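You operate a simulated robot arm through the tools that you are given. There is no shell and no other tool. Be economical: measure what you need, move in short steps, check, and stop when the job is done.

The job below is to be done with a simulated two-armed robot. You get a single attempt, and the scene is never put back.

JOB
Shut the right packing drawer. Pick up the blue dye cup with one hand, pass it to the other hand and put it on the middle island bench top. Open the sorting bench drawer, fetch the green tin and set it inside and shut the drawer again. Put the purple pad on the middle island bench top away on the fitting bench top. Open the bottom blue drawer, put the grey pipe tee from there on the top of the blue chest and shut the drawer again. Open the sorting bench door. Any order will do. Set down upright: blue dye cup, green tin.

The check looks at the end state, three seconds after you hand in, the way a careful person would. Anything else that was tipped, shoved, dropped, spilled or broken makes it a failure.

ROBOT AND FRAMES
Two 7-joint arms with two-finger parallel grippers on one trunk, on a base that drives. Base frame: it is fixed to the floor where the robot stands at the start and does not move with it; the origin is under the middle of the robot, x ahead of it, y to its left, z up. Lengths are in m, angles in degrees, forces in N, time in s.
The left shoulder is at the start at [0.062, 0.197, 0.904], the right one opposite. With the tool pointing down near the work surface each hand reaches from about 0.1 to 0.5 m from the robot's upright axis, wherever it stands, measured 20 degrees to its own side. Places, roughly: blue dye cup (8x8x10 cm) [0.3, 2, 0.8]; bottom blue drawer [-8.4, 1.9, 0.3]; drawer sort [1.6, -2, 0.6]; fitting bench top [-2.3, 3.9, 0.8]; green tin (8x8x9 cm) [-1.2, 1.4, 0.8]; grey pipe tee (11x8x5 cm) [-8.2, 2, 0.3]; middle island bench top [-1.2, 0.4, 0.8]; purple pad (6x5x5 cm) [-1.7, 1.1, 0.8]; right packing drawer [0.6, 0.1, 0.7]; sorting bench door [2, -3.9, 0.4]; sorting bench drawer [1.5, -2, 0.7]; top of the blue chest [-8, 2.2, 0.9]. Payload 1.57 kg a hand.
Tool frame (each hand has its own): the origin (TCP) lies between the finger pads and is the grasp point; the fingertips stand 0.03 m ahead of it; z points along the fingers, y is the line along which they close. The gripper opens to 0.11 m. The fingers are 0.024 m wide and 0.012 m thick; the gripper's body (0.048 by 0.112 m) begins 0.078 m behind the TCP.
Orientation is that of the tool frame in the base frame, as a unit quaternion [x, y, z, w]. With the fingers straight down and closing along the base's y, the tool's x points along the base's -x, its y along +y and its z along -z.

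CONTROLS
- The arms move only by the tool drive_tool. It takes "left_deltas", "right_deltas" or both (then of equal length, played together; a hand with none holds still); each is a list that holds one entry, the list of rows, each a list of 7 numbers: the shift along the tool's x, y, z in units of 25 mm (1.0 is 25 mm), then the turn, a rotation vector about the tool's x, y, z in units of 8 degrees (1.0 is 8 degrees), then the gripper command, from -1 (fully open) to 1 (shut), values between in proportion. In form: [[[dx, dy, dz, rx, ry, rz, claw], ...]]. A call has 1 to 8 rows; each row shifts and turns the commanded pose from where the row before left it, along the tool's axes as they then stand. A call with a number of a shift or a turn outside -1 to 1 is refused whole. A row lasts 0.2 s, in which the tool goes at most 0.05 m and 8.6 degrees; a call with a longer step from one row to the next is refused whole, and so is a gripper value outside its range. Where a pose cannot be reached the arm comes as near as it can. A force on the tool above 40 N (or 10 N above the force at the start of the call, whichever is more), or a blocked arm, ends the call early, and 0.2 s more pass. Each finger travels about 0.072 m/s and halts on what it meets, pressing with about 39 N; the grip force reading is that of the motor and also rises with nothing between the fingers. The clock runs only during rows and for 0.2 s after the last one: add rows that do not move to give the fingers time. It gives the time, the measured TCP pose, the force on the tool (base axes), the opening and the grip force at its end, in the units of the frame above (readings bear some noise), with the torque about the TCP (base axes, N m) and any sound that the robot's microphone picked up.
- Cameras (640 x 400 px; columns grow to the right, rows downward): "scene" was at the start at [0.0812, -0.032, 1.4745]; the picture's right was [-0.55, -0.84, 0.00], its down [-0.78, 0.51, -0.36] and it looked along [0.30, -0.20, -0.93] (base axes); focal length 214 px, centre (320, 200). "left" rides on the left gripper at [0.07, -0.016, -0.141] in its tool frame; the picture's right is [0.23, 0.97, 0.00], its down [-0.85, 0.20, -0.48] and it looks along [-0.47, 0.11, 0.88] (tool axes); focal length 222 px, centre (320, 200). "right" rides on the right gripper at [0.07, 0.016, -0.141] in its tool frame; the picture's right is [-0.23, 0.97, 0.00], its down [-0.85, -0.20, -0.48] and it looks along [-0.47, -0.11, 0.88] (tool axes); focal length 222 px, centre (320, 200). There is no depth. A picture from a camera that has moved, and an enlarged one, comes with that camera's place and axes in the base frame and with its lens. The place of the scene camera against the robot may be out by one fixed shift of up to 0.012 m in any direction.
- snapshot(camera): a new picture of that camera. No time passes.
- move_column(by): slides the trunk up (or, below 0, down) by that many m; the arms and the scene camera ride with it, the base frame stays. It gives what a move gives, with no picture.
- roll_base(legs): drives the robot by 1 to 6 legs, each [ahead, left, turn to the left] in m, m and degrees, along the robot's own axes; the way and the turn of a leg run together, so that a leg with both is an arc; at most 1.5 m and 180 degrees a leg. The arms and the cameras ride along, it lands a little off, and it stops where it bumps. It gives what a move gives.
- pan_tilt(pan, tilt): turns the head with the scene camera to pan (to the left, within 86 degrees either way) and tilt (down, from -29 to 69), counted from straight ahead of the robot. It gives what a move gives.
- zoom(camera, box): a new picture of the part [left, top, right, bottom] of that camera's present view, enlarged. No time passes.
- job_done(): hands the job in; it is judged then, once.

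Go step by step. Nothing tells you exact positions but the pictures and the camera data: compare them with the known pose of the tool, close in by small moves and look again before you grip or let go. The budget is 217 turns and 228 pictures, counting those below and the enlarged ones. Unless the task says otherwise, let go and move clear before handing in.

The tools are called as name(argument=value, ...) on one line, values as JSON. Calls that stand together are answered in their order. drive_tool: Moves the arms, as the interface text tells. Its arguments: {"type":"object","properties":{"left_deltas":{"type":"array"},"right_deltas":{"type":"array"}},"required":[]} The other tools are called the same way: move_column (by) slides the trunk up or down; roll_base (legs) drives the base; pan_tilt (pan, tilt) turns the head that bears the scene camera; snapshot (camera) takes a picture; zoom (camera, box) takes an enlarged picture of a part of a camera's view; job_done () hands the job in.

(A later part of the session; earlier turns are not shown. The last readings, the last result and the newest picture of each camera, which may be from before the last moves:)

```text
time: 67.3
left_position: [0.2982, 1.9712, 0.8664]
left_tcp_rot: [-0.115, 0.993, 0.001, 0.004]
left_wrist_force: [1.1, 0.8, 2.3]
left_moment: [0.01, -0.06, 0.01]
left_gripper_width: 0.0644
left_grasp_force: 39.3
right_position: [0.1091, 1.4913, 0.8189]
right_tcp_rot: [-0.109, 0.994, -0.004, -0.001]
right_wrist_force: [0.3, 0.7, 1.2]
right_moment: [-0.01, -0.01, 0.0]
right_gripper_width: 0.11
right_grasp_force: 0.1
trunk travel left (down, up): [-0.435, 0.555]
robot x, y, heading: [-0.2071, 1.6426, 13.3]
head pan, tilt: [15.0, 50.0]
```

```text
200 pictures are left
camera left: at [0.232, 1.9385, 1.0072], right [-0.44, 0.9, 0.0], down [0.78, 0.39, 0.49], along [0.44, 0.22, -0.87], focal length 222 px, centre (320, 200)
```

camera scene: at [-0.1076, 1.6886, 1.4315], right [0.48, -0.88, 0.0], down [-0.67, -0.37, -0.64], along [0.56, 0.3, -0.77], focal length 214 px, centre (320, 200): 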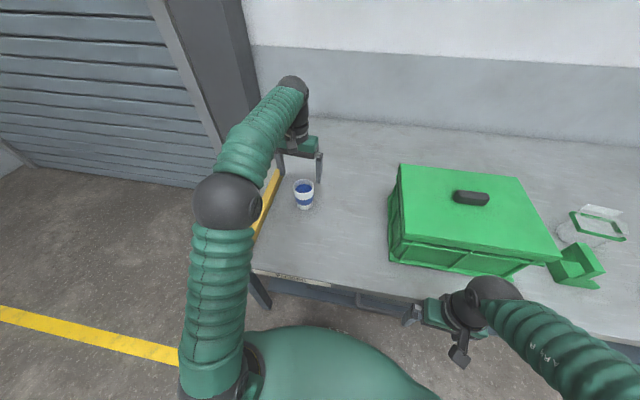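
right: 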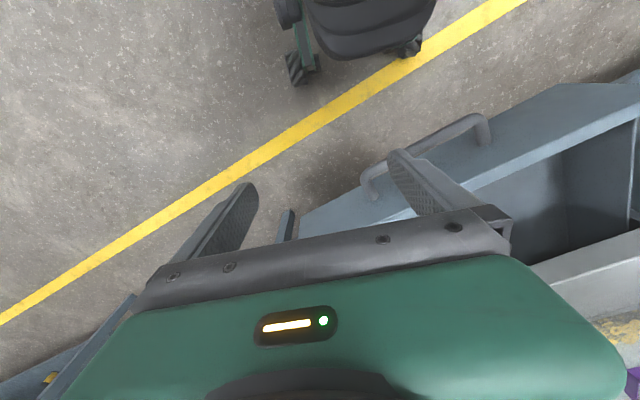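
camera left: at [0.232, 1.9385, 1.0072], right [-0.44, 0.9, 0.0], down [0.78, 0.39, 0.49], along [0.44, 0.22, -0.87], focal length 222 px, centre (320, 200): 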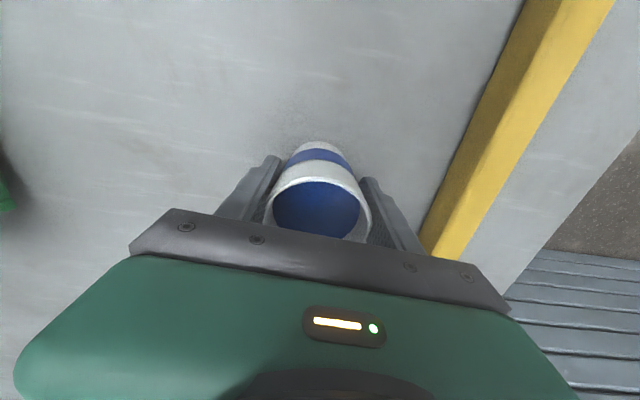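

Gripped (width 0.064). I'll lift with the trunk and back into the lane.

move_column(by=0.2)

roll_base(legs=[[-0.25, 0, 0]])

pan_tilt(pan=0, tilt=50)

snapshot(camera="scene")

```text
time: 69.5
left_position: [0.299, 1.9717, 1.0649]
left_tcp_rot: [-0.115, 0.993, 0.001, 0.003]
left_wrist_force: [-0.5, -0.7, -3.7]
left_moment: [-0.01, 0.04, -0.02]
left_gripper_width: 0.0643
left_grasp_force: 39.3
right_position: [0.109, 1.4924, 1.0191]
right_tcp_rot: [-0.111, 0.994, -0.004, -0.001]
right_wrist_force: [-0.5, -0.6, -0.7]
right_moment: [-0.05, -0.03, 0.0]
right_gripper_width: 0.1099
right_grasp_force: 0.0
trunk travel left (down, up): [-0.635, 0.355]
robot x, y, heading: [-0.2054, 1.6407, 13.4]
head pan, tilt: [15.0, 50.0]
```

```text
time: 71.3
left_position: [0.059, 1.9153, 1.0635]
left_tcp_rot: [-0.115, 0.993, 0.0, 0.002]
left_wrist_force: [-0.4, -0.2, -3.6]
left_moment: [-0.02, 0.03, -0.04]
left_gripper_width: 0.0641
left_grasp_force: 39.5
right_position: [-0.1324, 1.4353, 1.0181]
right_tcp_rot: [-0.109, 0.994, -0.005, -0.001]
right_wrist_force: [0.0, 0.0, 0.7]
right_moment: [0.01, 0.01, -0.02]
right_gripper_width: 0.11
right_grasp_force: 0.0
trunk travel left (down, up): [-0.635, 0.355]
robot x, y, heading: [-0.4495, 1.5853, 13.4]
head pan, tilt: [15.0, 50.0]
```

```text
time: 72.0
left_position: [0.0554, 1.9142, 1.0658]
left_tcp_rot: [-0.115, 0.993, 0.001, 0.005]
left_wrist_force: [-0.2, -0.5, -3.2]
left_moment: [0.0, 0.03, 0.0]
left_gripper_width: 0.0645
left_grasp_force: 39.5
right_position: [-0.134, 1.435, 1.0177]
right_tcp_rot: [-0.109, 0.994, -0.004, 0.0]
right_wrist_force: [-0.1, 0.0, 0.3]
right_moment: [0.03, 0.0, 0.0]
right_gripper_width: 0.11
right_grasp_force: 0.1
trunk travel left (down, up): [-0.635, 0.355]
robot x, y, heading: [-0.4523, 1.5877, 13.5]
head pan, tilt: [0.0, 50.0]
```

```text
199 pictures are left
camera scene: at [-0.3413, 1.6112, 1.6315], right [0.23, -0.97, 0.0], down [-0.75, -0.18, -0.64], along [0.62, 0.15, -0.77], focal length 214 px, centre (320, 200)
```

scene: 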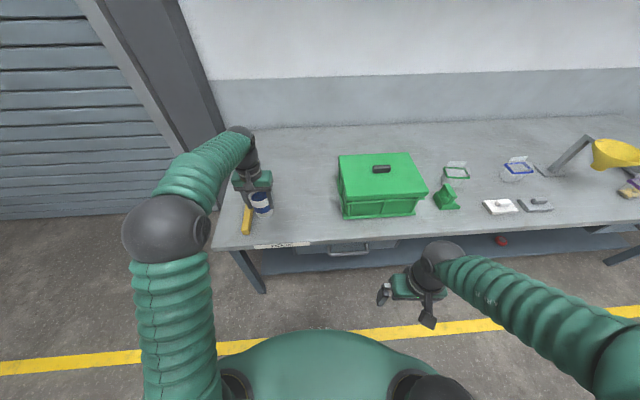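

I'll bring the cup nearer to the middle and yaw the left hand −45° so its closing axis leaves room for the right hand.

drive_tool(left_deltas=[[[0.2, -1, 0, 0, 0, 0, 1], [0.2, -1, 0, 0, 0, 0, 1], [0.2, -1, 0, 0, 0, 0, 1], [0.2, -1, 0, 0, 0, 0, 1], [0, 0, 0, 0, 0, 0.95, 1], [0, 0, 0, 0, 0, 0.95, 1], [0, 0, 0, 0, 0, 0.95, 1], [0, 0, 0, 0, 0, 0.95, 1]]], right_deltas=[[[0, 0, 0, 0, 0, -0.95, -1], [0, 0, 0, 0, 0, -0.95, -1], [0, 0, 0, 0, 0, -0.95, -1], [0, 0, 0, 0, 0, -0.95, -1], [0, 0, 0, 0, 0, -0.95, -1], [0, 0, 0, 0, 0, -0.95, -1], [0, 0, 0, 0, 0, 0, -1], [0, 0, 0, 0, 0, 0, -1]]])

drive_tool(left_deltas=[[[0, 0, 0, 0, 0, 0.95, 1], [0, 0, 0, 0, 0, 0.95, 1], [0, 0, 0, 0, 0, 0, 1]]])

snapshot(camera="scene")

```text
time: 73.8
left_position: [0.0592, 1.8106, 1.0667]
left_tcp_rot: [0.152, 0.988, 0.002, 0.005]
left_wrist_force: [0.3, 0.1, -3.5]
left_moment: [0.01, 0.04, -0.01]
left_gripper_width: 0.0642
left_grasp_force: 39.1
right_position: [-0.1367, 1.5327, 0.955]
right_tcp_rot: [-0.483, 0.876, -0.011, 0.004]
right_wrist_force: [0.7, -0.1, 0.4]
right_moment: [-0.01, -0.01, 0.01]
right_gripper_width: 0.1098
right_grasp_force: 0.0
right hand out of reach, approached as far as the arm can: row 1, 2, 3, 4, 5, 6
trunk travel left (down, up): [-0.635, 0.355]
robot x, y, heading: [-0.4521, 1.5844, 13.1]
head pan, tilt: [0.0, 50.0]
```

```text
time: 74.6
left_position: [0.0605, 1.8126, 1.0653]
left_tcp_rot: [0.28, 0.96, 0.003, 0.004]
left_wrist_force: [0.1, -0.2, -2.8]
left_moment: [0.01, 0.05, -0.02]
left_gripper_width: 0.0641
left_grasp_force: 38.9
right_position: [-0.137, 1.5315, 0.9555]
right_tcp_rot: [-0.483, 0.875, -0.011, 0.004]
right_wrist_force: [0.3, -0.8, 0.5]
right_moment: [0.03, -0.06, 0.0]
right_gripper_width: 0.1098
right_grasp_force: 0.1
trunk travel left (down, up): [-0.635, 0.355]
robot x, y, heading: [-0.4473, 1.5852, 13.3]
head pan, tilt: [0.0, 50.0]
```

```text
198 pictures are left
camera scene: at [-0.3396, 1.611, 1.6314], right [0.23, -0.97, 0.0], down [-0.75, -0.18, -0.64], along [0.62, 0.15, -0.77], focal length 214 px, centre (320, 200)
```

scene: 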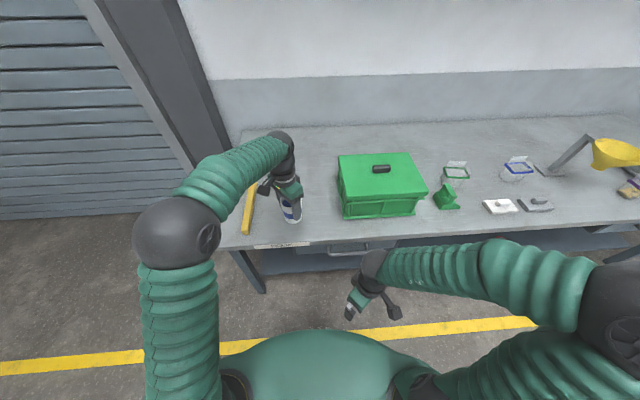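

Left hand is set. Now I move the right hand to a pre-grasp point behind the cup.

drive_tool(right_deltas=[[[-0.84, -0.085, -0.725, 0, 0, 0, -1], [-0.84, -0.085, -0.725, 0, 0, 0, -1], [-0.84, -0.085, -0.725, 0, 0, 0, -1], [-0.84, -0.085, -0.725, 0, 0, 0, -1], [-0.84, -0.085, -0.725, 0, 0, 0, -1], [-0.84, -0.085, -0.725, 0, 0, 0, -1], [-0.84, -0.085, -0.725, 0, 0, 0, -1], [-0.84, -0.085, -0.725, 0, 0, 0, -1]]])

drive_tool(right_deltas=[[[0, 0, 0, 0, -1, 0, -1], [0, 0, 0, 0, -1, 0, -1], [0, 0, 0, 0, -1, 0, -1], [0, 0, 0, 0, -1, 0, -1], [0, 0, 0, 0, -1, 0, -1], [0, 0, 0, 0, -1, 0, -1], [0, 0, 0, 0, -1, 0, -1], [0, 0, 0, 0, -0.5, 0, -1]]])

snapshot(camera="scene")

snapshot(camera="right")

```text
time: 76.4
left_position: [0.0592, 1.8118, 1.0667]
left_tcp_rot: [0.279, 0.96, 0.003, 0.005]
left_wrist_force: [-0.5, -0.6, -3.6]
left_moment: [0.01, 0.02, -0.01]
left_gripper_width: 0.0639
left_grasp_force: 39.2
right_position: [-0.1105, 1.6495, 1.1107]
right_tcp_rot: [-0.483, 0.875, -0.005, 0.0]
right_wrist_force: [0.2, -0.5, -0.2]
right_moment: [0.01, 0.03, -0.02]
right_gripper_width: 0.1098
right_grasp_force: 0.0
right hand out of reach, approached as far as the arm can: row 1, 2, 3, 4, 5, 6, 7, 8
trunk travel left (down, up): [-0.635, 0.355]
robot x, y, heading: [-0.4495, 1.5881, 13.5]
head pan, tilt: [0.0, 50.0]
```

```text
time: 78.2
left_position: [0.0583, 1.8125, 1.0655]
left_tcp_rot: [0.279, 0.96, 0.002, 0.003]
left_wrist_force: [0.3, -0.5, -4.0]
left_moment: [0.04, -0.01, -0.01]
left_gripper_width: 0.0642
left_grasp_force: 39.4
right_position: [-0.0841, 1.7513, 1.1269]
right_tcp_rot: [-0.423, 0.757, 0.239, 0.436]
right_wrist_force: [-0.6, -0.4, 0.2]
right_moment: [-0.01, -0.01, 0.0]
right_gripper_width: 0.1099
right_grasp_force: 0.1
right hand out of reach, approached as far as the arm can: row 1, 2, 3, 4, 5, 6, 7, 8
trunk travel left (down, up): [-0.635, 0.355]
robot x, y, heading: [-0.4509, 1.5879, 13.6]
head pan, tilt: [0.0, 50.0]
```

```text
197 pictures are left
camera scene: at [-0.3402, 1.613, 1.6314], right [0.23, -0.97, 0.0], down [-0.75, -0.18, -0.64], along [0.62, 0.15, -0.77], focal length 214 px, centre (320, 200)
```

scene: 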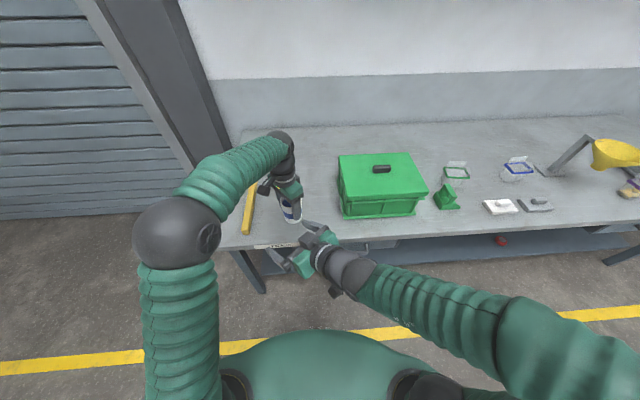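

```text
196 pictures are left
camera right: at [-0.182, 1.6254, 1.1388], right [-0.77, 0.61, 0.19], down [0.18, -0.08, 0.98], along [0.62, 0.79, -0.04], focal length 222 px, centre (320, 200)
```

right: 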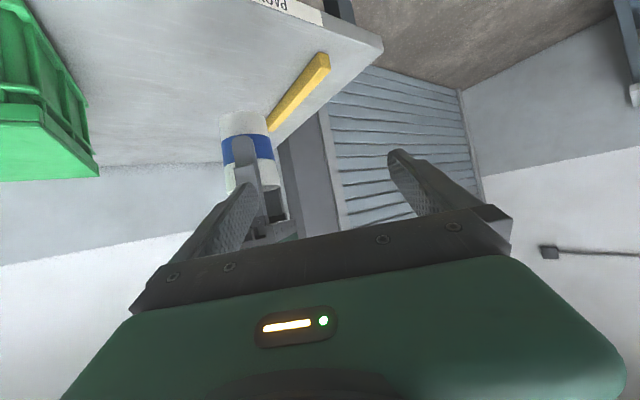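

The right hand has the 60° tilt; the cup is to its left by about 9 cm and 16 cm ahead. I'll slide sideways to line up.

drive_tool(right_deltas=[[[0.2, -0.88, 0, 0, 0, 0, -1], [0.2, -0.88, 0, 0, 0, 0, -1], [0.2, -0.88, 0, 0, 0, 0, -1], [0.2, -0.88, 0, 0, 0, 0, -1]]])

snapshot(camera="right")

zoom(camera="scene", box=[220, 120, 380, 300])

```text
time: 79.2
left_position: [0.06, 1.8133, 1.0646]
left_tcp_rot: [0.279, 0.96, 0.004, 0.003]
left_wrist_force: [-0.3, 0.2, -3.9]
left_moment: [-0.01, 0.01, 0.0]
left_gripper_width: 0.0643
left_grasp_force: 38.7
right_position: [-0.0151, 1.6933, 1.1106]
right_tcp_rot: [-0.422, 0.758, 0.239, 0.436]
right_wrist_force: [0.6, 0.1, 0.8]
right_moment: [0.03, -0.03, 0.02]
right_gripper_width: 0.11
right_grasp_force: 0.1
trunk travel left (down, up): [-0.635, 0.355]
robot x, y, heading: [-0.4481, 1.584, 13.4]
head pan, tilt: [0.0, 50.0]
```

```text
195 pictures are left
camera right: at [-0.1129, 1.5687, 1.1223], right [-0.77, 0.61, 0.19], down [0.18, -0.09, 0.98], along [0.62, 0.79, -0.04], focal length 222 px, centre (320, 200)
```

right: 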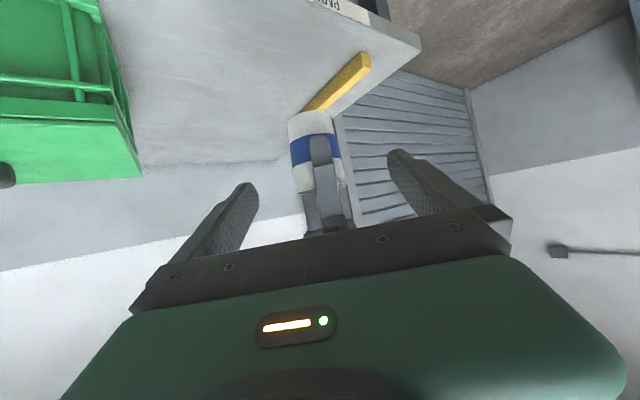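

```text
2.22 times, centred on (300, 210) of scene
camera zoom: at [-0.3388, 1.6113, 1.6313], right [0.23, -0.97, 0.0], down [-0.75, -0.18, -0.64], along [0.62, 0.15, -0.77], focal length 477 px, centre (364, 178)
```

zoom: 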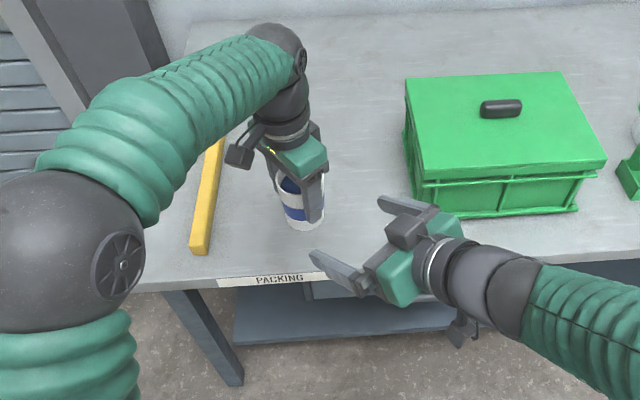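

Lined up; I advance along the right tool's axis in two stages.

drive_tool(right_deltas=[[[0, 0, 0.9, 0, 0, 0, -1], [0, 0, 0.9, 0, 0, 0, -1], [0, 0, 0.9, 0, 0, 0, -1], [0, 0, 0.9, 0, 0, 0, -1]]])

snapshot(camera="right")

zoom(camera="scene", box=[220, 120, 380, 300])

```text
time: 80.2
left_position: [0.0593, 1.8133, 1.066]
left_tcp_rot: [0.279, 0.96, 0.002, 0.004]
left_wrist_force: [0.0, 0.6, -3.3]
left_moment: [0.06, 0.04, 0.0]
left_gripper_width: 0.0643
left_grasp_force: 39.4
right_position: [0.0273, 1.7612, 1.0632]
right_tcp_rot: [-0.423, 0.758, 0.24, 0.435]
right_wrist_force: [0.2, 0.4, 0.0]
right_moment: [0.02, 0.03, -0.02]
right_gripper_width: 0.11
right_grasp_force: 0.0
trunk travel left (down, up): [-0.635, 0.355]
robot x, y, heading: [-0.4504, 1.5865, 13.7]
head pan, tilt: [0.0, 50.0]
```

```text
193 pictures are left
camera right: at [-0.0712, 1.6368, 1.0756], right [-0.77, 0.61, 0.19], down [0.18, -0.09, 0.98], along [0.62, 0.79, -0.04], focal length 222 px, centre (320, 200)
```

right: 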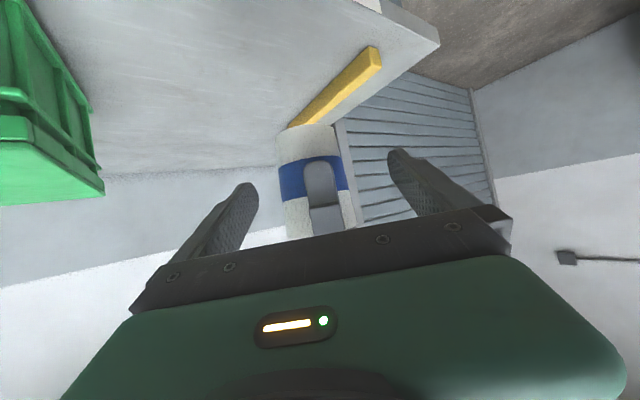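

```text
2.22 times, centred on (300, 210) of scene
camera zoom: at [-0.3382, 1.6132, 1.6312], right [0.23, -0.97, 0.0], down [-0.75, -0.18, -0.64], along [0.62, 0.15, -0.77], focal length 477 px, centre (364, 178)
```

zoom: 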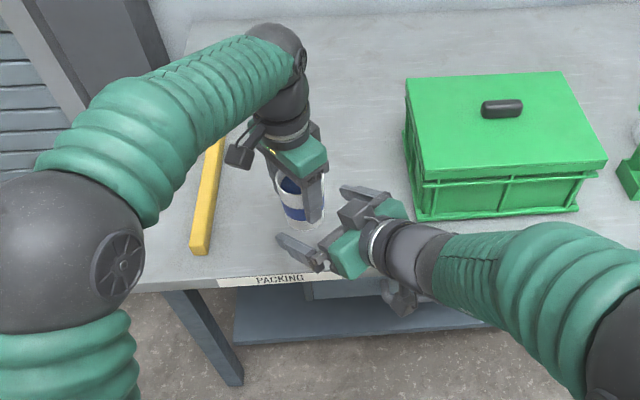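

drive_tool(right_deltas=[[[0, 0, 0.9, 0, 0, 0, -1], [0, 0, 0.9, 0, 0, 0, -1], [0, 0, 0.9, 0, 0, 0, -1], [0, 0, 0, 0, 0, 0, -1]]])

snapshot(camera="right")

zoom(camera="scene", box=[240, 140, 340, 260])

```text
time: 81.0
left_position: [0.0568, 1.811, 1.0671]
left_tcp_rot: [0.281, 0.96, 0.002, 0.005]
left_wrist_force: [13.6, -8.9, -5.0]
left_moment: [0.52, 1.1, 0.02]
left_gripper_width: 0.0643
left_grasp_force: 39.0
right_position: [0.0823, 1.7906, 1.1323]
right_tcp_rot: [-0.383, 0.725, 0.256, 0.512]
right_wrist_force: [-13.2, 9.0, 0.2]
right_moment: [0.1, -0.22, -0.02]
right_gripper_width: 0.1099
right_grasp_force: 0.0
trunk travel left (down, up): [-0.635, 0.355]
robot x, y, heading: [-0.448, 1.585, 13.2]
head pan, tilt: [0.0, 50.0]
stopped in row 4 (right hand): the arm was blocked; the commanded pose is now the measured one
```

```text
191 pictures are left
camera right: at [-0.0219, 1.6723, 1.1163], right [-0.75, 0.63, 0.19], down [0.06, -0.23, 0.97], along [0.66, 0.74, 0.14], focal length 222 px, centre (320, 200)
```

right: 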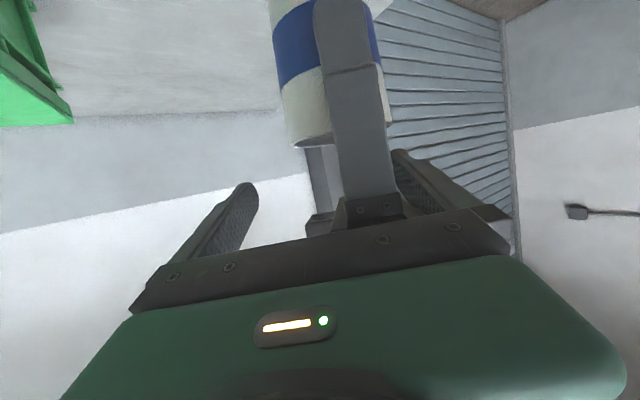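

```text
3.33 times, centred on (290, 200) of scene
camera zoom: at [-0.3396, 1.612, 1.6316], right [0.23, -0.97, 0.0], down [-0.75, -0.18, -0.64], along [0.62, 0.15, -0.77], focal length 715 px, centre (420, 200)
```

zoom: 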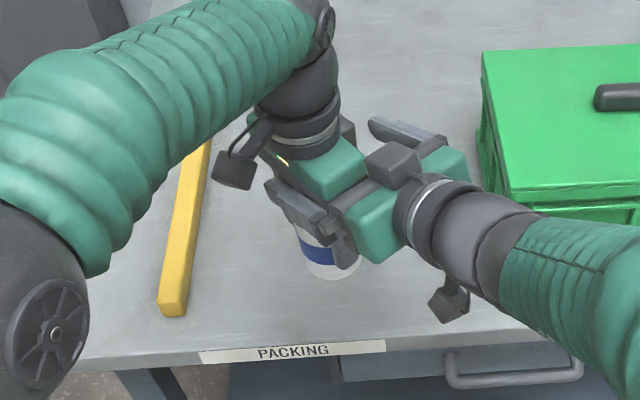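

The right arm jumped and touched the left gripper; the cup is still held. I retract the right hand along its axis.

drive_tool(right_deltas=[[[0, 0, -0.8, 0, 0, 0, -1], [0, 0, -0.8, 0, 0, 0, -1], [0, 0, -0.8, 0, 0, 0, -1], [0, 0, -0.8, 0, 0, 0, -1], [0, 0, -0.8, 0, 0, 0, -1]]])

snapshot(camera="right")

zoom(camera="scene", box=[220, 120, 380, 300])

```text
time: 82.2
left_position: [0.0564, 1.8113, 1.068]
left_tcp_rot: [0.279, 0.96, 0.003, 0.005]
left_wrist_force: [0.7, -0.1, -3.9]
left_moment: [0.05, 0.03, -0.01]
left_gripper_width: 0.0641
left_grasp_force: 38.6
right_position: [0.0224, 1.7185, 1.1668]
right_tcp_rot: [-0.387, 0.724, 0.258, 0.509]
right_wrist_force: [0.3, 0.4, 0.0]
right_moment: [-0.02, 0.02, 0.01]
right_gripper_width: 0.1101
right_grasp_force: 0.0
trunk travel left (down, up): [-0.635, 0.355]
robot x, y, heading: [-0.4473, 1.5903, 13.6]
head pan, tilt: [0.0, 50.0]
```

```text
189 pictures are left
camera right: at [-0.0809, 1.5989, 1.1515], right [-0.76, 0.62, 0.2], down [0.06, -0.23, 0.97], along [0.65, 0.75, 0.13], focal length 222 px, centre (320, 200)
```

right: 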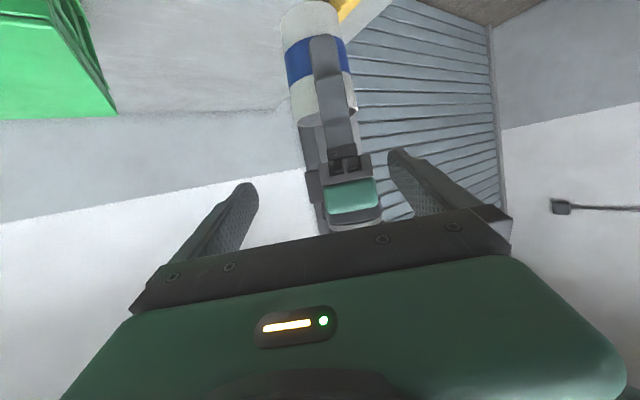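

```text
2.22 times, centred on (300, 210) of scene
camera zoom: at [-0.341, 1.6102, 1.6315], right [0.23, -0.97, 0.0], down [-0.75, -0.18, -0.64], along [0.62, 0.15, -0.77], focal length 477 px, centre (364, 178)
```

zoom: 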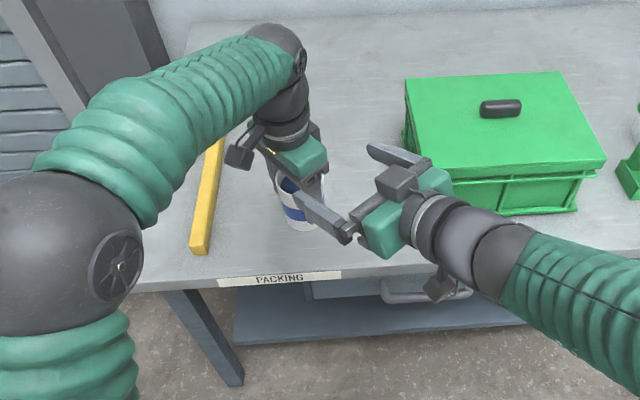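

I'll restore the right hand to the reachable 60° pose just short of the cup, then bring the cup to it with the left hand.

drive_tool(right_deltas=[[[0.63, 0.17, 0.33, 0, 0.24, 0, -1], [0.63, 0.17, 0.33, 0, 0.24, 0, -1], [0.63, 0.17, 0.33, 0, 0.24, 0, -1], [0.63, 0.17, 0.33, 0, 0.24, 0, -1], [0.63, 0.17, 0.33, 0, 0.24, 0, -1]]])

snapshot(camera="right")

```text
time: 83.5
left_position: [0.058, 1.8131, 1.0669]
left_tcp_rot: [0.279, 0.96, 0.002, 0.004]
left_wrist_force: [0.7, -0.5, -3.2]
left_moment: [0.07, -0.01, 0.02]
left_gripper_width: 0.0643
left_grasp_force: 39.0
right_position: [0.0087, 1.7347, 1.0758]
right_tcp_rot: [-0.407, 0.764, 0.226, 0.446]
right_wrist_force: [0.3, -0.4, -0.2]
right_moment: [-0.02, -0.03, -0.01]
right_gripper_width: 0.1101
right_grasp_force: 0.0
trunk travel left (down, up): [-0.635, 0.355]
robot x, y, heading: [-0.4475, 1.5874, 13.6]
head pan, tilt: [0.0, 50.0]
```

```text
187 pictures are left
camera right: at [-0.0934, 1.6141, 1.086], right [-0.74, 0.65, 0.18], down [0.16, -0.09, 0.98], along [0.65, 0.76, -0.03], focal length 222 px, centre (320, 200)
```

right: 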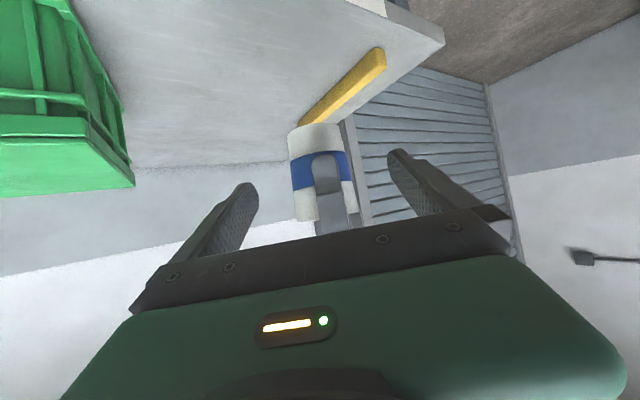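

drive_tool(left_deltas=[[[0, -0.74, -0.36, 0, 0, 0, 1], [0, -0.74, -0.36, 0, 0, 0, 1], [0, -0.74, -0.36, 0, 0, 0, 1]]])

snapshot(camera="right")

zoom(camera="scene", box=[240, 140, 360, 280])

```text
time: 84.2
left_position: [0.0266, 1.7649, 1.094]
left_tcp_rot: [0.279, 0.96, 0.004, 0.004]
left_wrist_force: [0.1, 0.2, -3.3]
left_moment: [0.0, 0.02, 0.01]
left_gripper_width: 0.0641
left_grasp_force: 39.0
right_position: [0.0094, 1.7329, 1.0754]
right_tcp_rot: [-0.407, 0.764, 0.226, 0.447]
right_wrist_force: [0.6, 0.6, -0.3]
right_moment: [0.04, 0.01, 0.01]
right_gripper_width: 0.11
right_grasp_force: 0.1
trunk travel left (down, up): [-0.635, 0.355]
robot x, y, heading: [-0.4477, 1.5883, 13.3]
head pan, tilt: [0.0, 50.0]
```

```text
186 pictures are left
camera right: at [-0.0937, 1.613, 1.0864], right [-0.74, 0.65, 0.18], down [0.16, -0.09, 0.98], along [0.65, 0.76, -0.03], focal length 222 px, centre (320, 200)
```

right: 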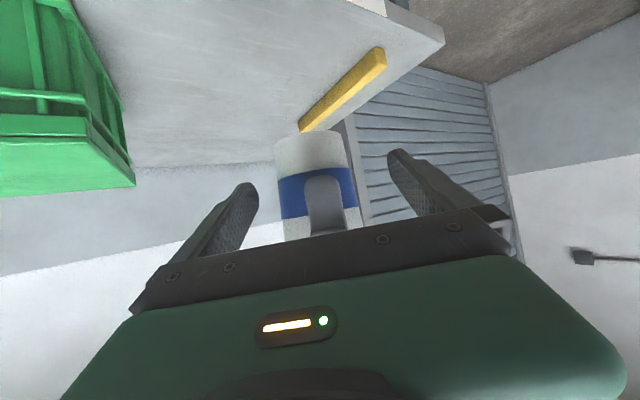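

```text
2.86 times, centred on (300, 210) of scene
camera zoom: at [-0.3404, 1.6106, 1.6314], right [0.23, -0.97, 0.0], down [-0.75, -0.18, -0.64], along [0.62, 0.15, -0.77], focal length 613 px, centre (377, 171)
```

zoom: 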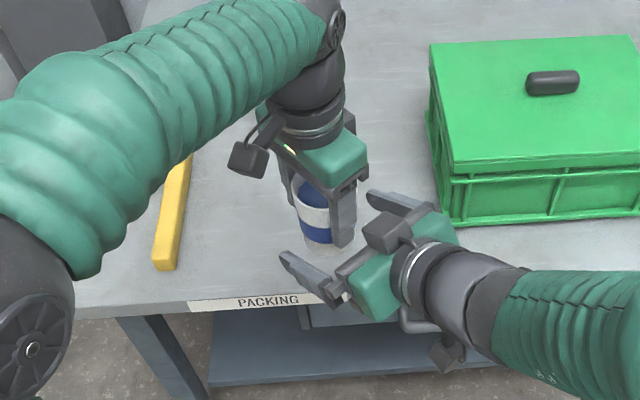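

drive_tool(left_deltas=[[[0, -0.73, -0.36, 0, 0, 0, 1], [0, -0.73, -0.36, 0, 0, 0, 1]]])

snapshot(camera="right")

zoom(camera="scene", box=[240, 140, 360, 280])

```text
time: 84.8
left_position: [0.0079, 1.7345, 1.1127]
left_tcp_rot: [0.279, 0.96, 0.003, 0.005]
left_wrist_force: [1.2, 0.4, -4.5]
left_moment: [0.03, 0.04, 0.02]
left_gripper_width: 0.0645
left_grasp_force: 39.2
right_position: [0.0092, 1.7326, 1.0759]
right_tcp_rot: [-0.407, 0.764, 0.226, 0.447]
right_wrist_force: [-1.0, -1.1, 0.6]
right_moment: [-0.01, -0.07, 0.03]
right_gripper_width: 0.1098
right_grasp_force: 0.0
trunk travel left (down, up): [-0.635, 0.355]
robot x, y, heading: [-0.4451, 1.5884, 13.3]
head pan, tilt: [0.0, 50.0]
```

```text
184 pictures are left
camera right: at [-0.0943, 1.6127, 1.0867], right [-0.74, 0.65, 0.18], down [0.16, -0.09, 0.98], along [0.65, 0.76, -0.03], focal length 222 px, centre (320, 200)
```

right: 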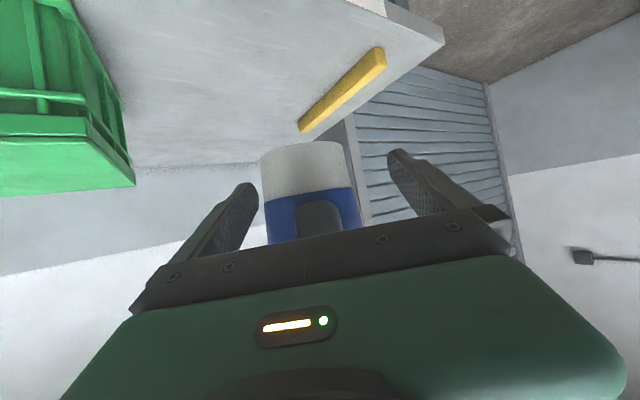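

```text
2.86 times, centred on (300, 210) of scene
camera zoom: at [-0.3414, 1.61, 1.6315], right [0.23, -0.97, 0.0], down [-0.75, -0.18, -0.64], along [0.62, 0.15, -0.77], focal length 613 px, centre (377, 171)
```

zoom: 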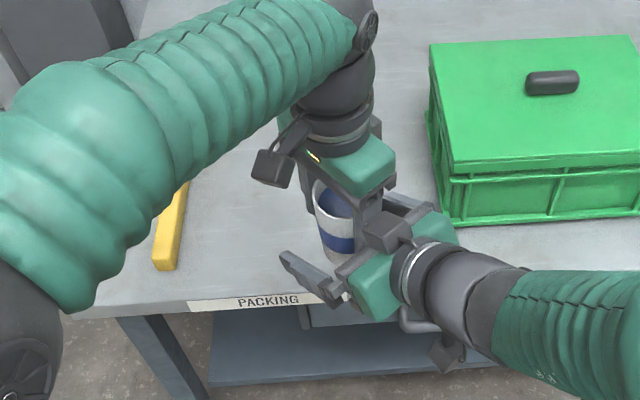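

Cup is between the right fingers. I close the right hand.

drive_tool(right_deltas=[[[0, -0.15, 0, 0, 0, 0, 0.2], [0, 0, 0, 0, 0, 0, 1], [0, 0, 0, 0, 0, 0, 1], [0, 0, 0, 0, 0, 0, 1], [0, 0, 0, 0, 0, 0, 1], [0, 0, 0, 0, 0, 0, 1]]])

```text
time: 86.2
left_position: [0.009, 1.7375, 1.1106]
left_tcp_rot: [0.278, 0.961, 0.003, 0.002]
left_wrist_force: [-25.7, 16.2, 3.8]
left_moment: [-0.18, -0.51, -0.72]
left_gripper_width: 0.0649
left_grasp_force: 38.9
right_position: [0.0144, 1.7316, 1.0745]
right_tcp_rot: [-0.405, 0.765, 0.225, 0.447]
right_wrist_force: [25.2, -15.8, -3.4]
right_moment: [0.74, 1.44, 0.65]
right_gripper_width: 0.0598
right_grasp_force: 39.3
trunk travel left (down, up): [-0.635, 0.355]
robot x, y, heading: [-0.4489, 1.5872, 13.4]
head pan, tilt: [0.0, 50.0]
```

drive_tool(right_deltas=[[[0, -0.15, 0, 0, 0, 0, 1], [0, 0, 0, 0, 0, 0, 1]]])

```text
time: 86.8
left_position: [0.0096, 1.7352, 1.1125]
left_tcp_rot: [0.279, 0.96, 0.003, 0.005]
left_wrist_force: [-4.2, 15.4, -1.5]
left_moment: [-0.12, 0.46, -0.25]
left_gripper_width: 0.0642
left_grasp_force: 39.0
right_position: [0.0166, 1.7299, 1.0762]
right_tcp_rot: [-0.408, 0.764, 0.226, 0.446]
right_wrist_force: [4.2, -15.3, -0.2]
right_moment: [0.74, -0.26, 0.35]
right_gripper_width: 0.0601
right_grasp_force: 39.0
trunk travel left (down, up): [-0.635, 0.355]
robot x, y, heading: [-0.4495, 1.5831, 13.2]
head pan, tilt: [0.0, 50.0]
```

Both hold the cup with modest force. Now I open the left hand only slightly and lift it straight up.

drive_tool(left_deltas=[[[0, 0, 0, 0, 0, 0, -0.4], [0, 0, 0, 0, 0, 0, -0.4], [0, 0, 0, 0, 0, 0, -0.4]]])

zoom(camera="scene", box=[240, 140, 360, 280])

snapshot(camera="left")

```text
time: 87.7
left_position: [0.0096, 1.7351, 1.1111]
left_tcp_rot: [0.279, 0.96, 0.003, 0.006]
left_wrist_force: [16.8, 8.7, 0.6]
left_moment: [-0.34, 0.69, 0.19]
left_gripper_width: 0.0659
left_grasp_force: 0.0
right_position: [0.016, 1.7307, 1.0757]
right_tcp_rot: [-0.409, 0.764, 0.226, 0.445]
right_wrist_force: [-16.9, -7.9, -0.6]
right_moment: [0.66, -1.35, -0.06]
right_gripper_width: 0.0601
right_grasp_force: 39.0
trunk travel left (down, up): [-0.635, 0.355]
robot x, y, heading: [-0.4443, 1.5862, 13.4]
head pan, tilt: [0.0, 50.0]
```

```text
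2.86 times, centred on (300, 210) of scene
camera zoom: at [-0.34, 1.6113, 1.6314], right [0.23, -0.97, 0.0], down [-0.75, -0.18, -0.64], along [0.62, 0.15, -0.77], focal length 613 px, centre (377, 171)
```

zoom: 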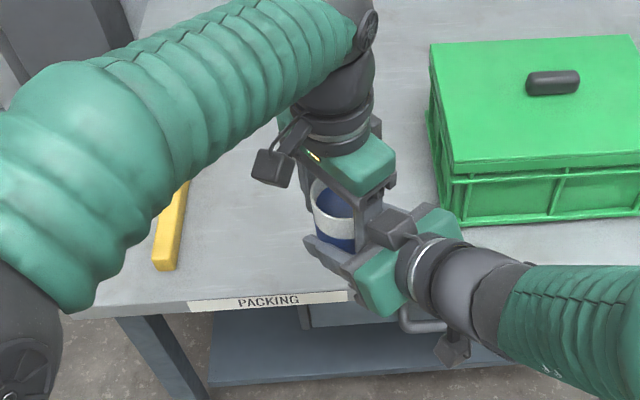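

```text
181 pictures are left
camera left: at [-0.0599, 1.757, 1.2532], right [0.33, 0.94, 0.01], down [0.82, -0.29, 0.49], along [0.46, -0.16, -0.87], focal length 222 px, centre (320, 200)
```

left: 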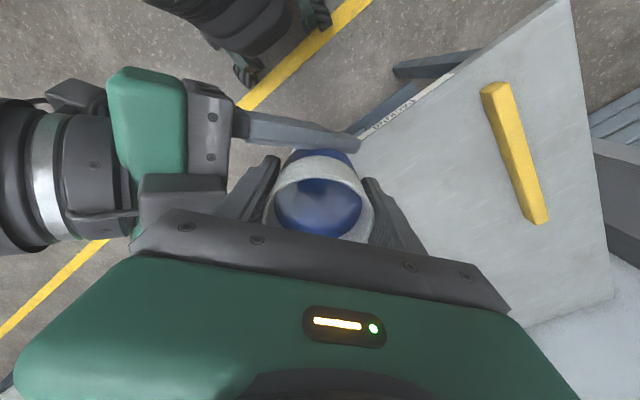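

The left near finger touches the right gripper's body, so I nudge the left hand away from it while opening a little more.

drive_tool(left_deltas=[[[0, 0.15, 0, 0, 0, 0, -0.45], [0, 0.15, 0, 0, 0, 0, -0.45], [0, 0, 0, 0, 0, 0, -0.45]]])

zoom(camera="left", box=[120, 60, 440, 260])

```text
time: 88.5
left_position: [0.0115, 1.741, 1.112]
left_tcp_rot: [0.279, 0.96, 0.003, 0.003]
left_wrist_force: [2.8, 2.4, 0.5]
left_moment: [-0.15, 0.16, -0.01]
left_gripper_width: 0.0768
left_grasp_force: 0.0
right_position: [0.0176, 1.7299, 1.0763]
right_tcp_rot: [-0.407, 0.764, 0.226, 0.446]
right_wrist_force: [-2.3, -3.1, -1.4]
right_moment: [0.28, -0.19, 0.1]
right_gripper_width: 0.0599
right_grasp_force: 39.0
trunk travel left (down, up): [-0.635, 0.355]
robot x, y, heading: [-0.4522, 1.5904, 13.6]
head pan, tilt: [0.0, 50.0]
```

```text
2.00 times, centred on (280, 160) of left
camera zoom: at [-0.0577, 1.7628, 1.2533], right [0.33, 0.94, 0.01], down [0.82, -0.29, 0.48], along [0.46, -0.16, -0.87], focal length 444 px, centre (400, 280)
```

zoom: 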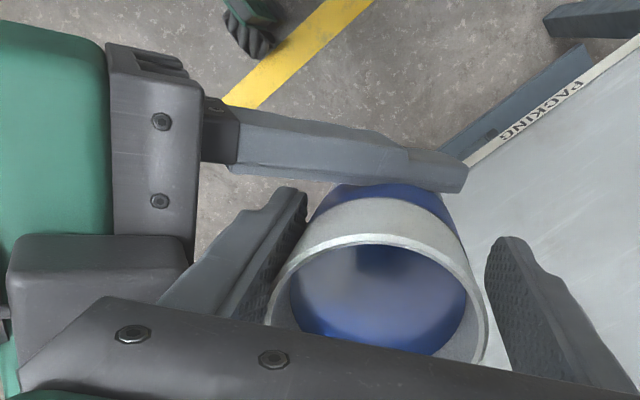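

drive_tool(left_deltas=[[[0, -0.06, 0, 0, 0, 0, -0.45], [0, 0, -0.4, 0, 0, 0, -0.45], [0, 0, -0.4, 0, 0, 0, -0.45]]])

snapshot(camera="left")

```text
time: 89.2
left_position: [0.0112, 1.739, 1.1308]
left_tcp_rot: [0.279, 0.96, 0.003, 0.004]
left_wrist_force: [3.8, 5.0, -2.9]
left_moment: [0.04, -0.03, -0.08]
left_gripper_width: 0.0743
left_grasp_force: 0.0
right_position: [0.0159, 1.7297, 1.077]
right_tcp_rot: [-0.408, 0.765, 0.226, 0.445]
right_wrist_force: [-3.3, -5.4, -0.2]
right_moment: [0.3, -0.05, 0.13]
right_gripper_width: 0.06
right_grasp_force: 39.2
trunk travel left (down, up): [-0.635, 0.355]
robot x, y, heading: [-0.449, 1.5881, 13.6]
head pan, tilt: [0.0, 50.0]
```

```text
179 pictures are left
camera left: at [-0.0581, 1.7612, 1.2732], right [0.33, 0.94, 0.01], down [0.82, -0.29, 0.48], along [0.46, -0.15, -0.87], focal length 222 px, centre (320, 200)
```

left: 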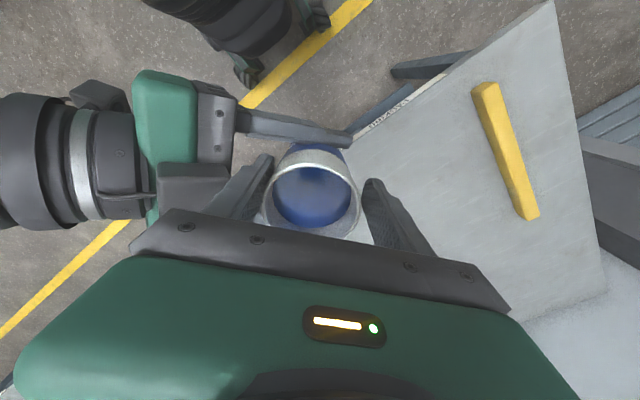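

drive_tool(left_deltas=[[[0, 0, -0.5, 0, 0, 0, -0.4], [0, 0, -0.5, 0, 0, 0, -0.4], [0, 0, -0.5, 0, 0, 0, -0.4], [0, 0, -0.5, 0, 0, 0, -0.4], [0, 0, -0.5, 0, 0, 0, -0.4]]])

snapshot(camera="left")

```text
time: 90.5
left_position: [0.0092, 1.7379, 1.1933]
left_tcp_rot: [0.279, 0.96, 0.003, 0.005]
left_wrist_force: [-0.1, -0.5, -0.9]
left_moment: [-0.02, 0.02, -0.01]
left_gripper_width: 0.0771
left_grasp_force: 0.0
right_position: [0.0158, 1.7296, 1.076]
right_tcp_rot: [-0.407, 0.764, 0.226, 0.447]
right_wrist_force: [-0.1, 0.1, 0.8]
right_moment: [-0.01, 0.01, 0.0]
right_gripper_width: 0.0598
right_grasp_force: 38.8
trunk travel left (down, up): [-0.635, 0.355]
robot x, y, heading: [-0.4488, 1.5894, 13.4]
head pan, tilt: [0.0, 50.0]
```

```text
178 pictures are left
camera left: at [-0.0596, 1.7609, 1.335], right [0.33, 0.94, 0.01], down [0.82, -0.29, 0.49], along [0.46, -0.16, -0.87], focal length 222 px, centre (320, 200)
```

left: 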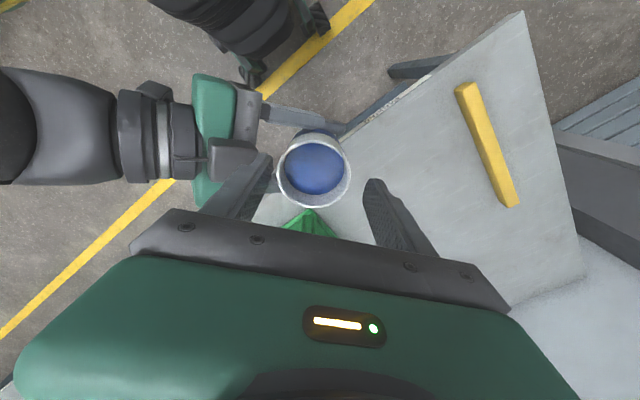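

The handover worked; the left hand is clear above. I lift it away and check the cup in the right hand.

drive_tool(left_deltas=[[[0, 0.9, -0.6, 0, 0, -0.9, -0.4], [0, 0.9, -0.6, 0, 0, -0.9, -0.4], [0, 0.9, -0.3, 0, 0, -0.9, -0.4], [0, 0.9, -0.3, 0, 0, -0.9, -1], [0, 0.5, 0, 0, 0, -0.9, -1], [0, 0, 0, 0, 0, -0.9, -1]]])

snapshot(camera="right")

zoom(camera="scene", box=[220, 100, 400, 300])

```text
time: 91.8
left_position: [0.0434, 1.8348, 1.2399]
left_tcp_rot: [-0.095, 0.995, 0.001, 0.005]
left_wrist_force: [1.3, 0.3, -0.2]
left_moment: [0.03, -0.02, 0.01]
left_gripper_width: 0.11
left_grasp_force: 0.1
right_position: [0.0173, 1.7303, 1.0767]
right_tcp_rot: [-0.407, 0.764, 0.226, 0.447]
right_wrist_force: [-0.2, 1.2, -0.5]
right_moment: [0.0, -0.03, 0.04]
right_gripper_width: 0.06
right_grasp_force: 38.8
trunk travel left (down, up): [-0.635, 0.355]
robot x, y, heading: [-0.448, 1.5856, 13.3]
head pan, tilt: [0.0, 50.0]
```

```text
177 pictures are left
camera right: at [-0.0876, 1.6096, 1.0869], right [-0.74, 0.65, 0.18], down [0.16, -0.09, 0.98], along [0.65, 0.76, -0.03], focal length 222 px, centre (320, 200)
```

right: 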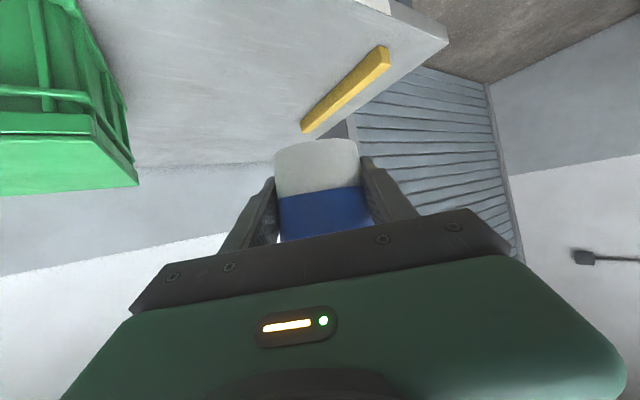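

```text
2.00 times, centred on (310, 200) of scene
camera zoom: at [-0.34, 1.6115, 1.6314], right [0.23, -0.97, 0.0], down [-0.75, -0.18, -0.64], along [0.62, 0.15, -0.77], focal length 429 px, centre (340, 200)
```

zoom: 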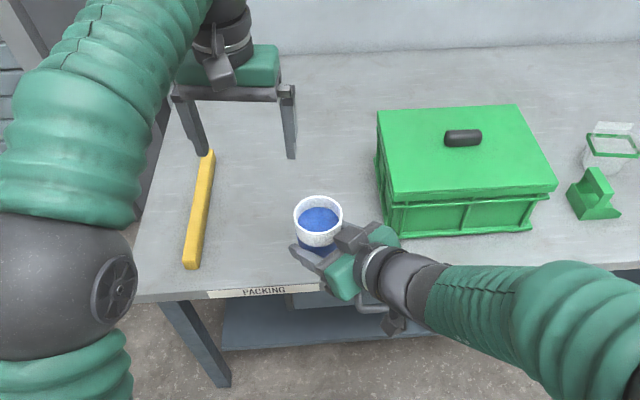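

The cup is upright in the right hand. I'll raise the trunk a bit, turn round towards the island and look at it.

move_column(by=0.08)

roll_base(legs=[[0, 0, 90], [0, 0, 93.5]])

pan_tilt(pan=0, tilt=40)

snapshot(camera="scene")

pan_tilt(pan=50, tilt=40)

snapshot(camera="scene")

```text
time: 93.0
left_position: [0.0446, 1.8348, 1.3195]
left_tcp_rot: [-0.095, 0.995, 0.001, 0.004]
left_wrist_force: [-0.1, 0.1, 0.3]
left_moment: [0.01, 0.02, -0.04]
left_gripper_width: 0.1102
left_grasp_force: 0.0
right_position: [0.0167, 1.7297, 1.1549]
right_tcp_rot: [-0.406, 0.764, 0.226, 0.447]
right_wrist_force: [0.3, 0.1, -3.4]
right_moment: [0.01, 0.03, -0.01]
right_gripper_width: 0.0595
right_grasp_force: 39.3
trunk travel left (down, up): [-0.715, 0.275]
robot x, y, heading: [-0.4506, 1.5887, 13.6]
head pan, tilt: [0.0, 50.0]
```

```text
time: 101.2
left_position: [-0.932, 1.3212, 1.3193]
left_tcp_rot: [0.994, 0.114, -0.005, 0.002]
left_wrist_force: [-0.4, 0.4, -0.1]
left_moment: [0.0, 0.03, -0.02]
left_gripper_width: 0.1102
left_grasp_force: 0.0
right_position: [-0.9073, 1.4264, 1.1564]
right_tcp_rot: [0.756, 0.423, -0.442, 0.235]
right_wrist_force: [-0.7, 0.1, -2.9]
right_moment: [0.0, 0.02, 0.01]
right_gripper_width: 0.0596
right_grasp_force: 38.7
trunk travel left (down, up): [-0.715, 0.275]
robot x, y, heading: [-0.4528, 1.5868, -164.2]
head pan, tilt: [0.0, 50.0]
```

```text
time: 101.9
left_position: [-0.9311, 1.3212, 1.3203]
left_tcp_rot: [0.993, 0.114, -0.005, 0.001]
left_wrist_force: [0.0, -0.2, -0.2]
left_moment: [-0.01, 0.01, 0.03]
left_gripper_width: 0.1103
left_grasp_force: 0.0
right_position: [-0.9061, 1.4261, 1.1562]
right_tcp_rot: [0.756, 0.423, -0.442, 0.234]
right_wrist_force: [-0.3, -0.4, -3.9]
right_moment: [0.02, 0.01, 0.02]
right_gripper_width: 0.0595
right_grasp_force: 39.0
trunk travel left (down, up): [-0.715, 0.275]
robot x, y, heading: [-0.4503, 1.5835, -164.2]
head pan, tilt: [0.0, 40.0]
```

```text
175 pictures are left
camera scene: at [-0.5625, 1.5533, 1.7254], right [-0.27, 0.96, 0.0], down [0.62, 0.17, -0.76], along [-0.74, -0.21, -0.65], focal length 214 px, centre (320, 200)
```

scene: 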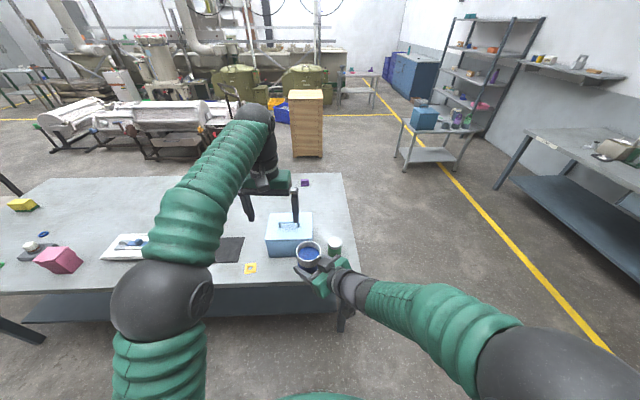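

```text
time: 103.1
left_position: [-0.9305, 1.3214, 1.3197]
left_tcp_rot: [0.994, 0.114, -0.005, 0.001]
left_wrist_force: [0.2, 0.2, 0.5]
left_moment: [-0.02, -0.01, 0.01]
left_gripper_width: 0.11
left_grasp_force: 0.2
right_position: [-0.9064, 1.4264, 1.1568]
right_tcp_rot: [0.756, 0.423, -0.441, 0.235]
right_wrist_force: [0.1, 0.3, -3.4]
right_moment: [-0.02, -0.02, -0.01]
right_gripper_width: 0.0596
right_grasp_force: 39.1
trunk travel left (down, up): [-0.715, 0.275]
robot x, y, heading: [-0.4472, 1.5869, -164.4]
head pan, tilt: [50.0, 40.0]
```

```text
174 pictures are left
camera scene: at [-0.5156, 1.4987, 1.7256], right [-0.91, 0.41, 0.0], down [0.27, 0.59, -0.76], along [-0.31, -0.7, -0.64], focal length 214 px, centre (320, 200)
```

scene: 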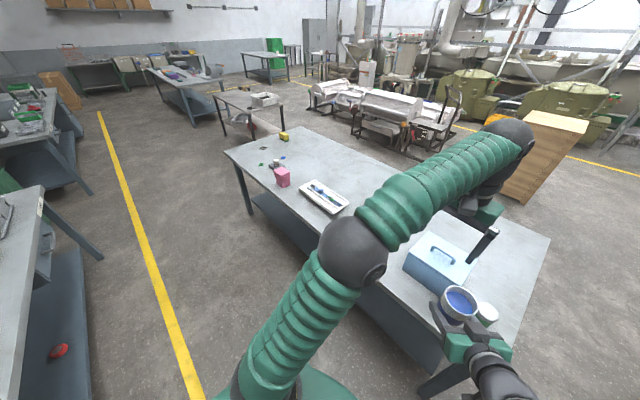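

The island's end region behind the green tin looks free, around (-1.6, 1.35). I'll pull the left hand back a bit and drive to the island's end, facing it.

drive_tool(left_deltas=[[[0.8, 0.4, 0, 0, 0, 0, -1], [0.8, 0.4, 0, 0, 0, 0, -1], [0.8, 0.4, 0, 0, 0, 0, -1], [0.8, 0.4, 0, 0, 0, 0, -1], [0.8, 0.4, 0, 0, 0, 0, -1]]])

roll_base(legs=[[0.175, -0.672, 0], [0.961, -0.166, 0], [0, 0, 94]])

pan_tilt(pan=0, tilt=45)

snapshot(camera="scene")

```text
time: 104.3
left_position: [-0.8201, 1.2948, 1.3204]
left_tcp_rot: [0.993, 0.114, -0.006, 0.0]
left_wrist_force: [-0.1, -0.6, 0.8]
left_moment: [0.02, 0.02, 0.02]
left_gripper_width: 0.1101
left_grasp_force: 0.0
right_position: [-0.9047, 1.4259, 1.1577]
right_tcp_rot: [0.755, 0.422, -0.443, 0.234]
right_wrist_force: [0.6, -1.1, -3.5]
right_moment: [0.03, -0.04, 0.01]
right_gripper_width: 0.0595
right_grasp_force: 39.0
trunk travel left (down, up): [-0.715, 0.275]
robot x, y, heading: [-0.4503, 1.587, -164.1]
head pan, tilt: [50.0, 40.0]
```

```text
time: 116.7
left_position: [-1.4199, 1.7336, 1.3189]
left_tcp_rot: [0.572, 0.82, -0.002, 0.005]
left_wrist_force: [-0.2, 0.2, 0.3]
left_moment: [-0.01, -0.03, -0.03]
left_gripper_width: 0.11
left_grasp_force: 0.0
right_position: [-1.5383, 1.6312, 1.1565]
right_tcp_rot: [0.184, 0.846, -0.117, 0.487]
right_wrist_force: [-0.7, 0.3, -2.6]
right_moment: [0.01, 0.02, 0.02]
right_gripper_width: 0.0594
right_grasp_force: 39.0
trunk travel left (down, up): [-0.715, 0.275]
robot x, y, heading: [-1.7563, 2.0667, -67.1]
head pan, tilt: [50.0, 40.0]
```

```text
time: 117.9
left_position: [-1.4178, 1.7339, 1.3204]
left_tcp_rot: [0.572, 0.82, -0.002, 0.006]
left_wrist_force: [-0.9, 0.4, 0.0]
left_moment: [-0.02, 0.0, -0.01]
left_gripper_width: 0.1101
left_grasp_force: 0.1
right_position: [-1.5399, 1.6316, 1.1572]
right_tcp_rot: [0.182, 0.846, -0.116, 0.487]
right_wrist_force: [0.6, -0.5, -3.0]
right_moment: [-0.03, -0.02, 0.01]
right_gripper_width: 0.0593
right_grasp_force: 39.3
trunk travel left (down, up): [-0.715, 0.275]
robot x, y, heading: [-1.7561, 2.0661, -67.2]
head pan, tilt: [0.0, 45.0]
```

```text
173 pictures are left
camera scene: at [-1.7087, 1.9589, 1.7183], right [-0.92, -0.39, 0.0], down [-0.28, 0.65, -0.71], along [0.27, -0.65, -0.71], focal length 214 px, centre (320, 200)
```

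scene: 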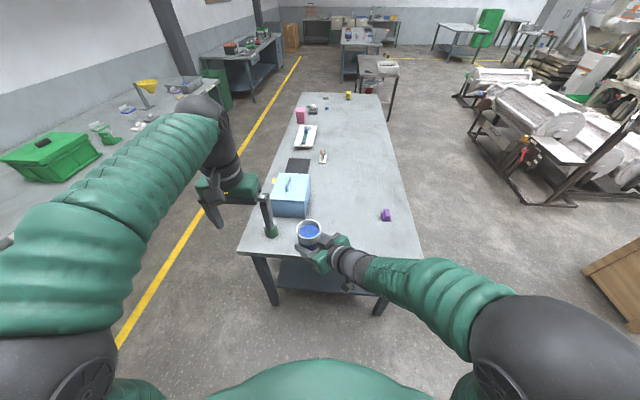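

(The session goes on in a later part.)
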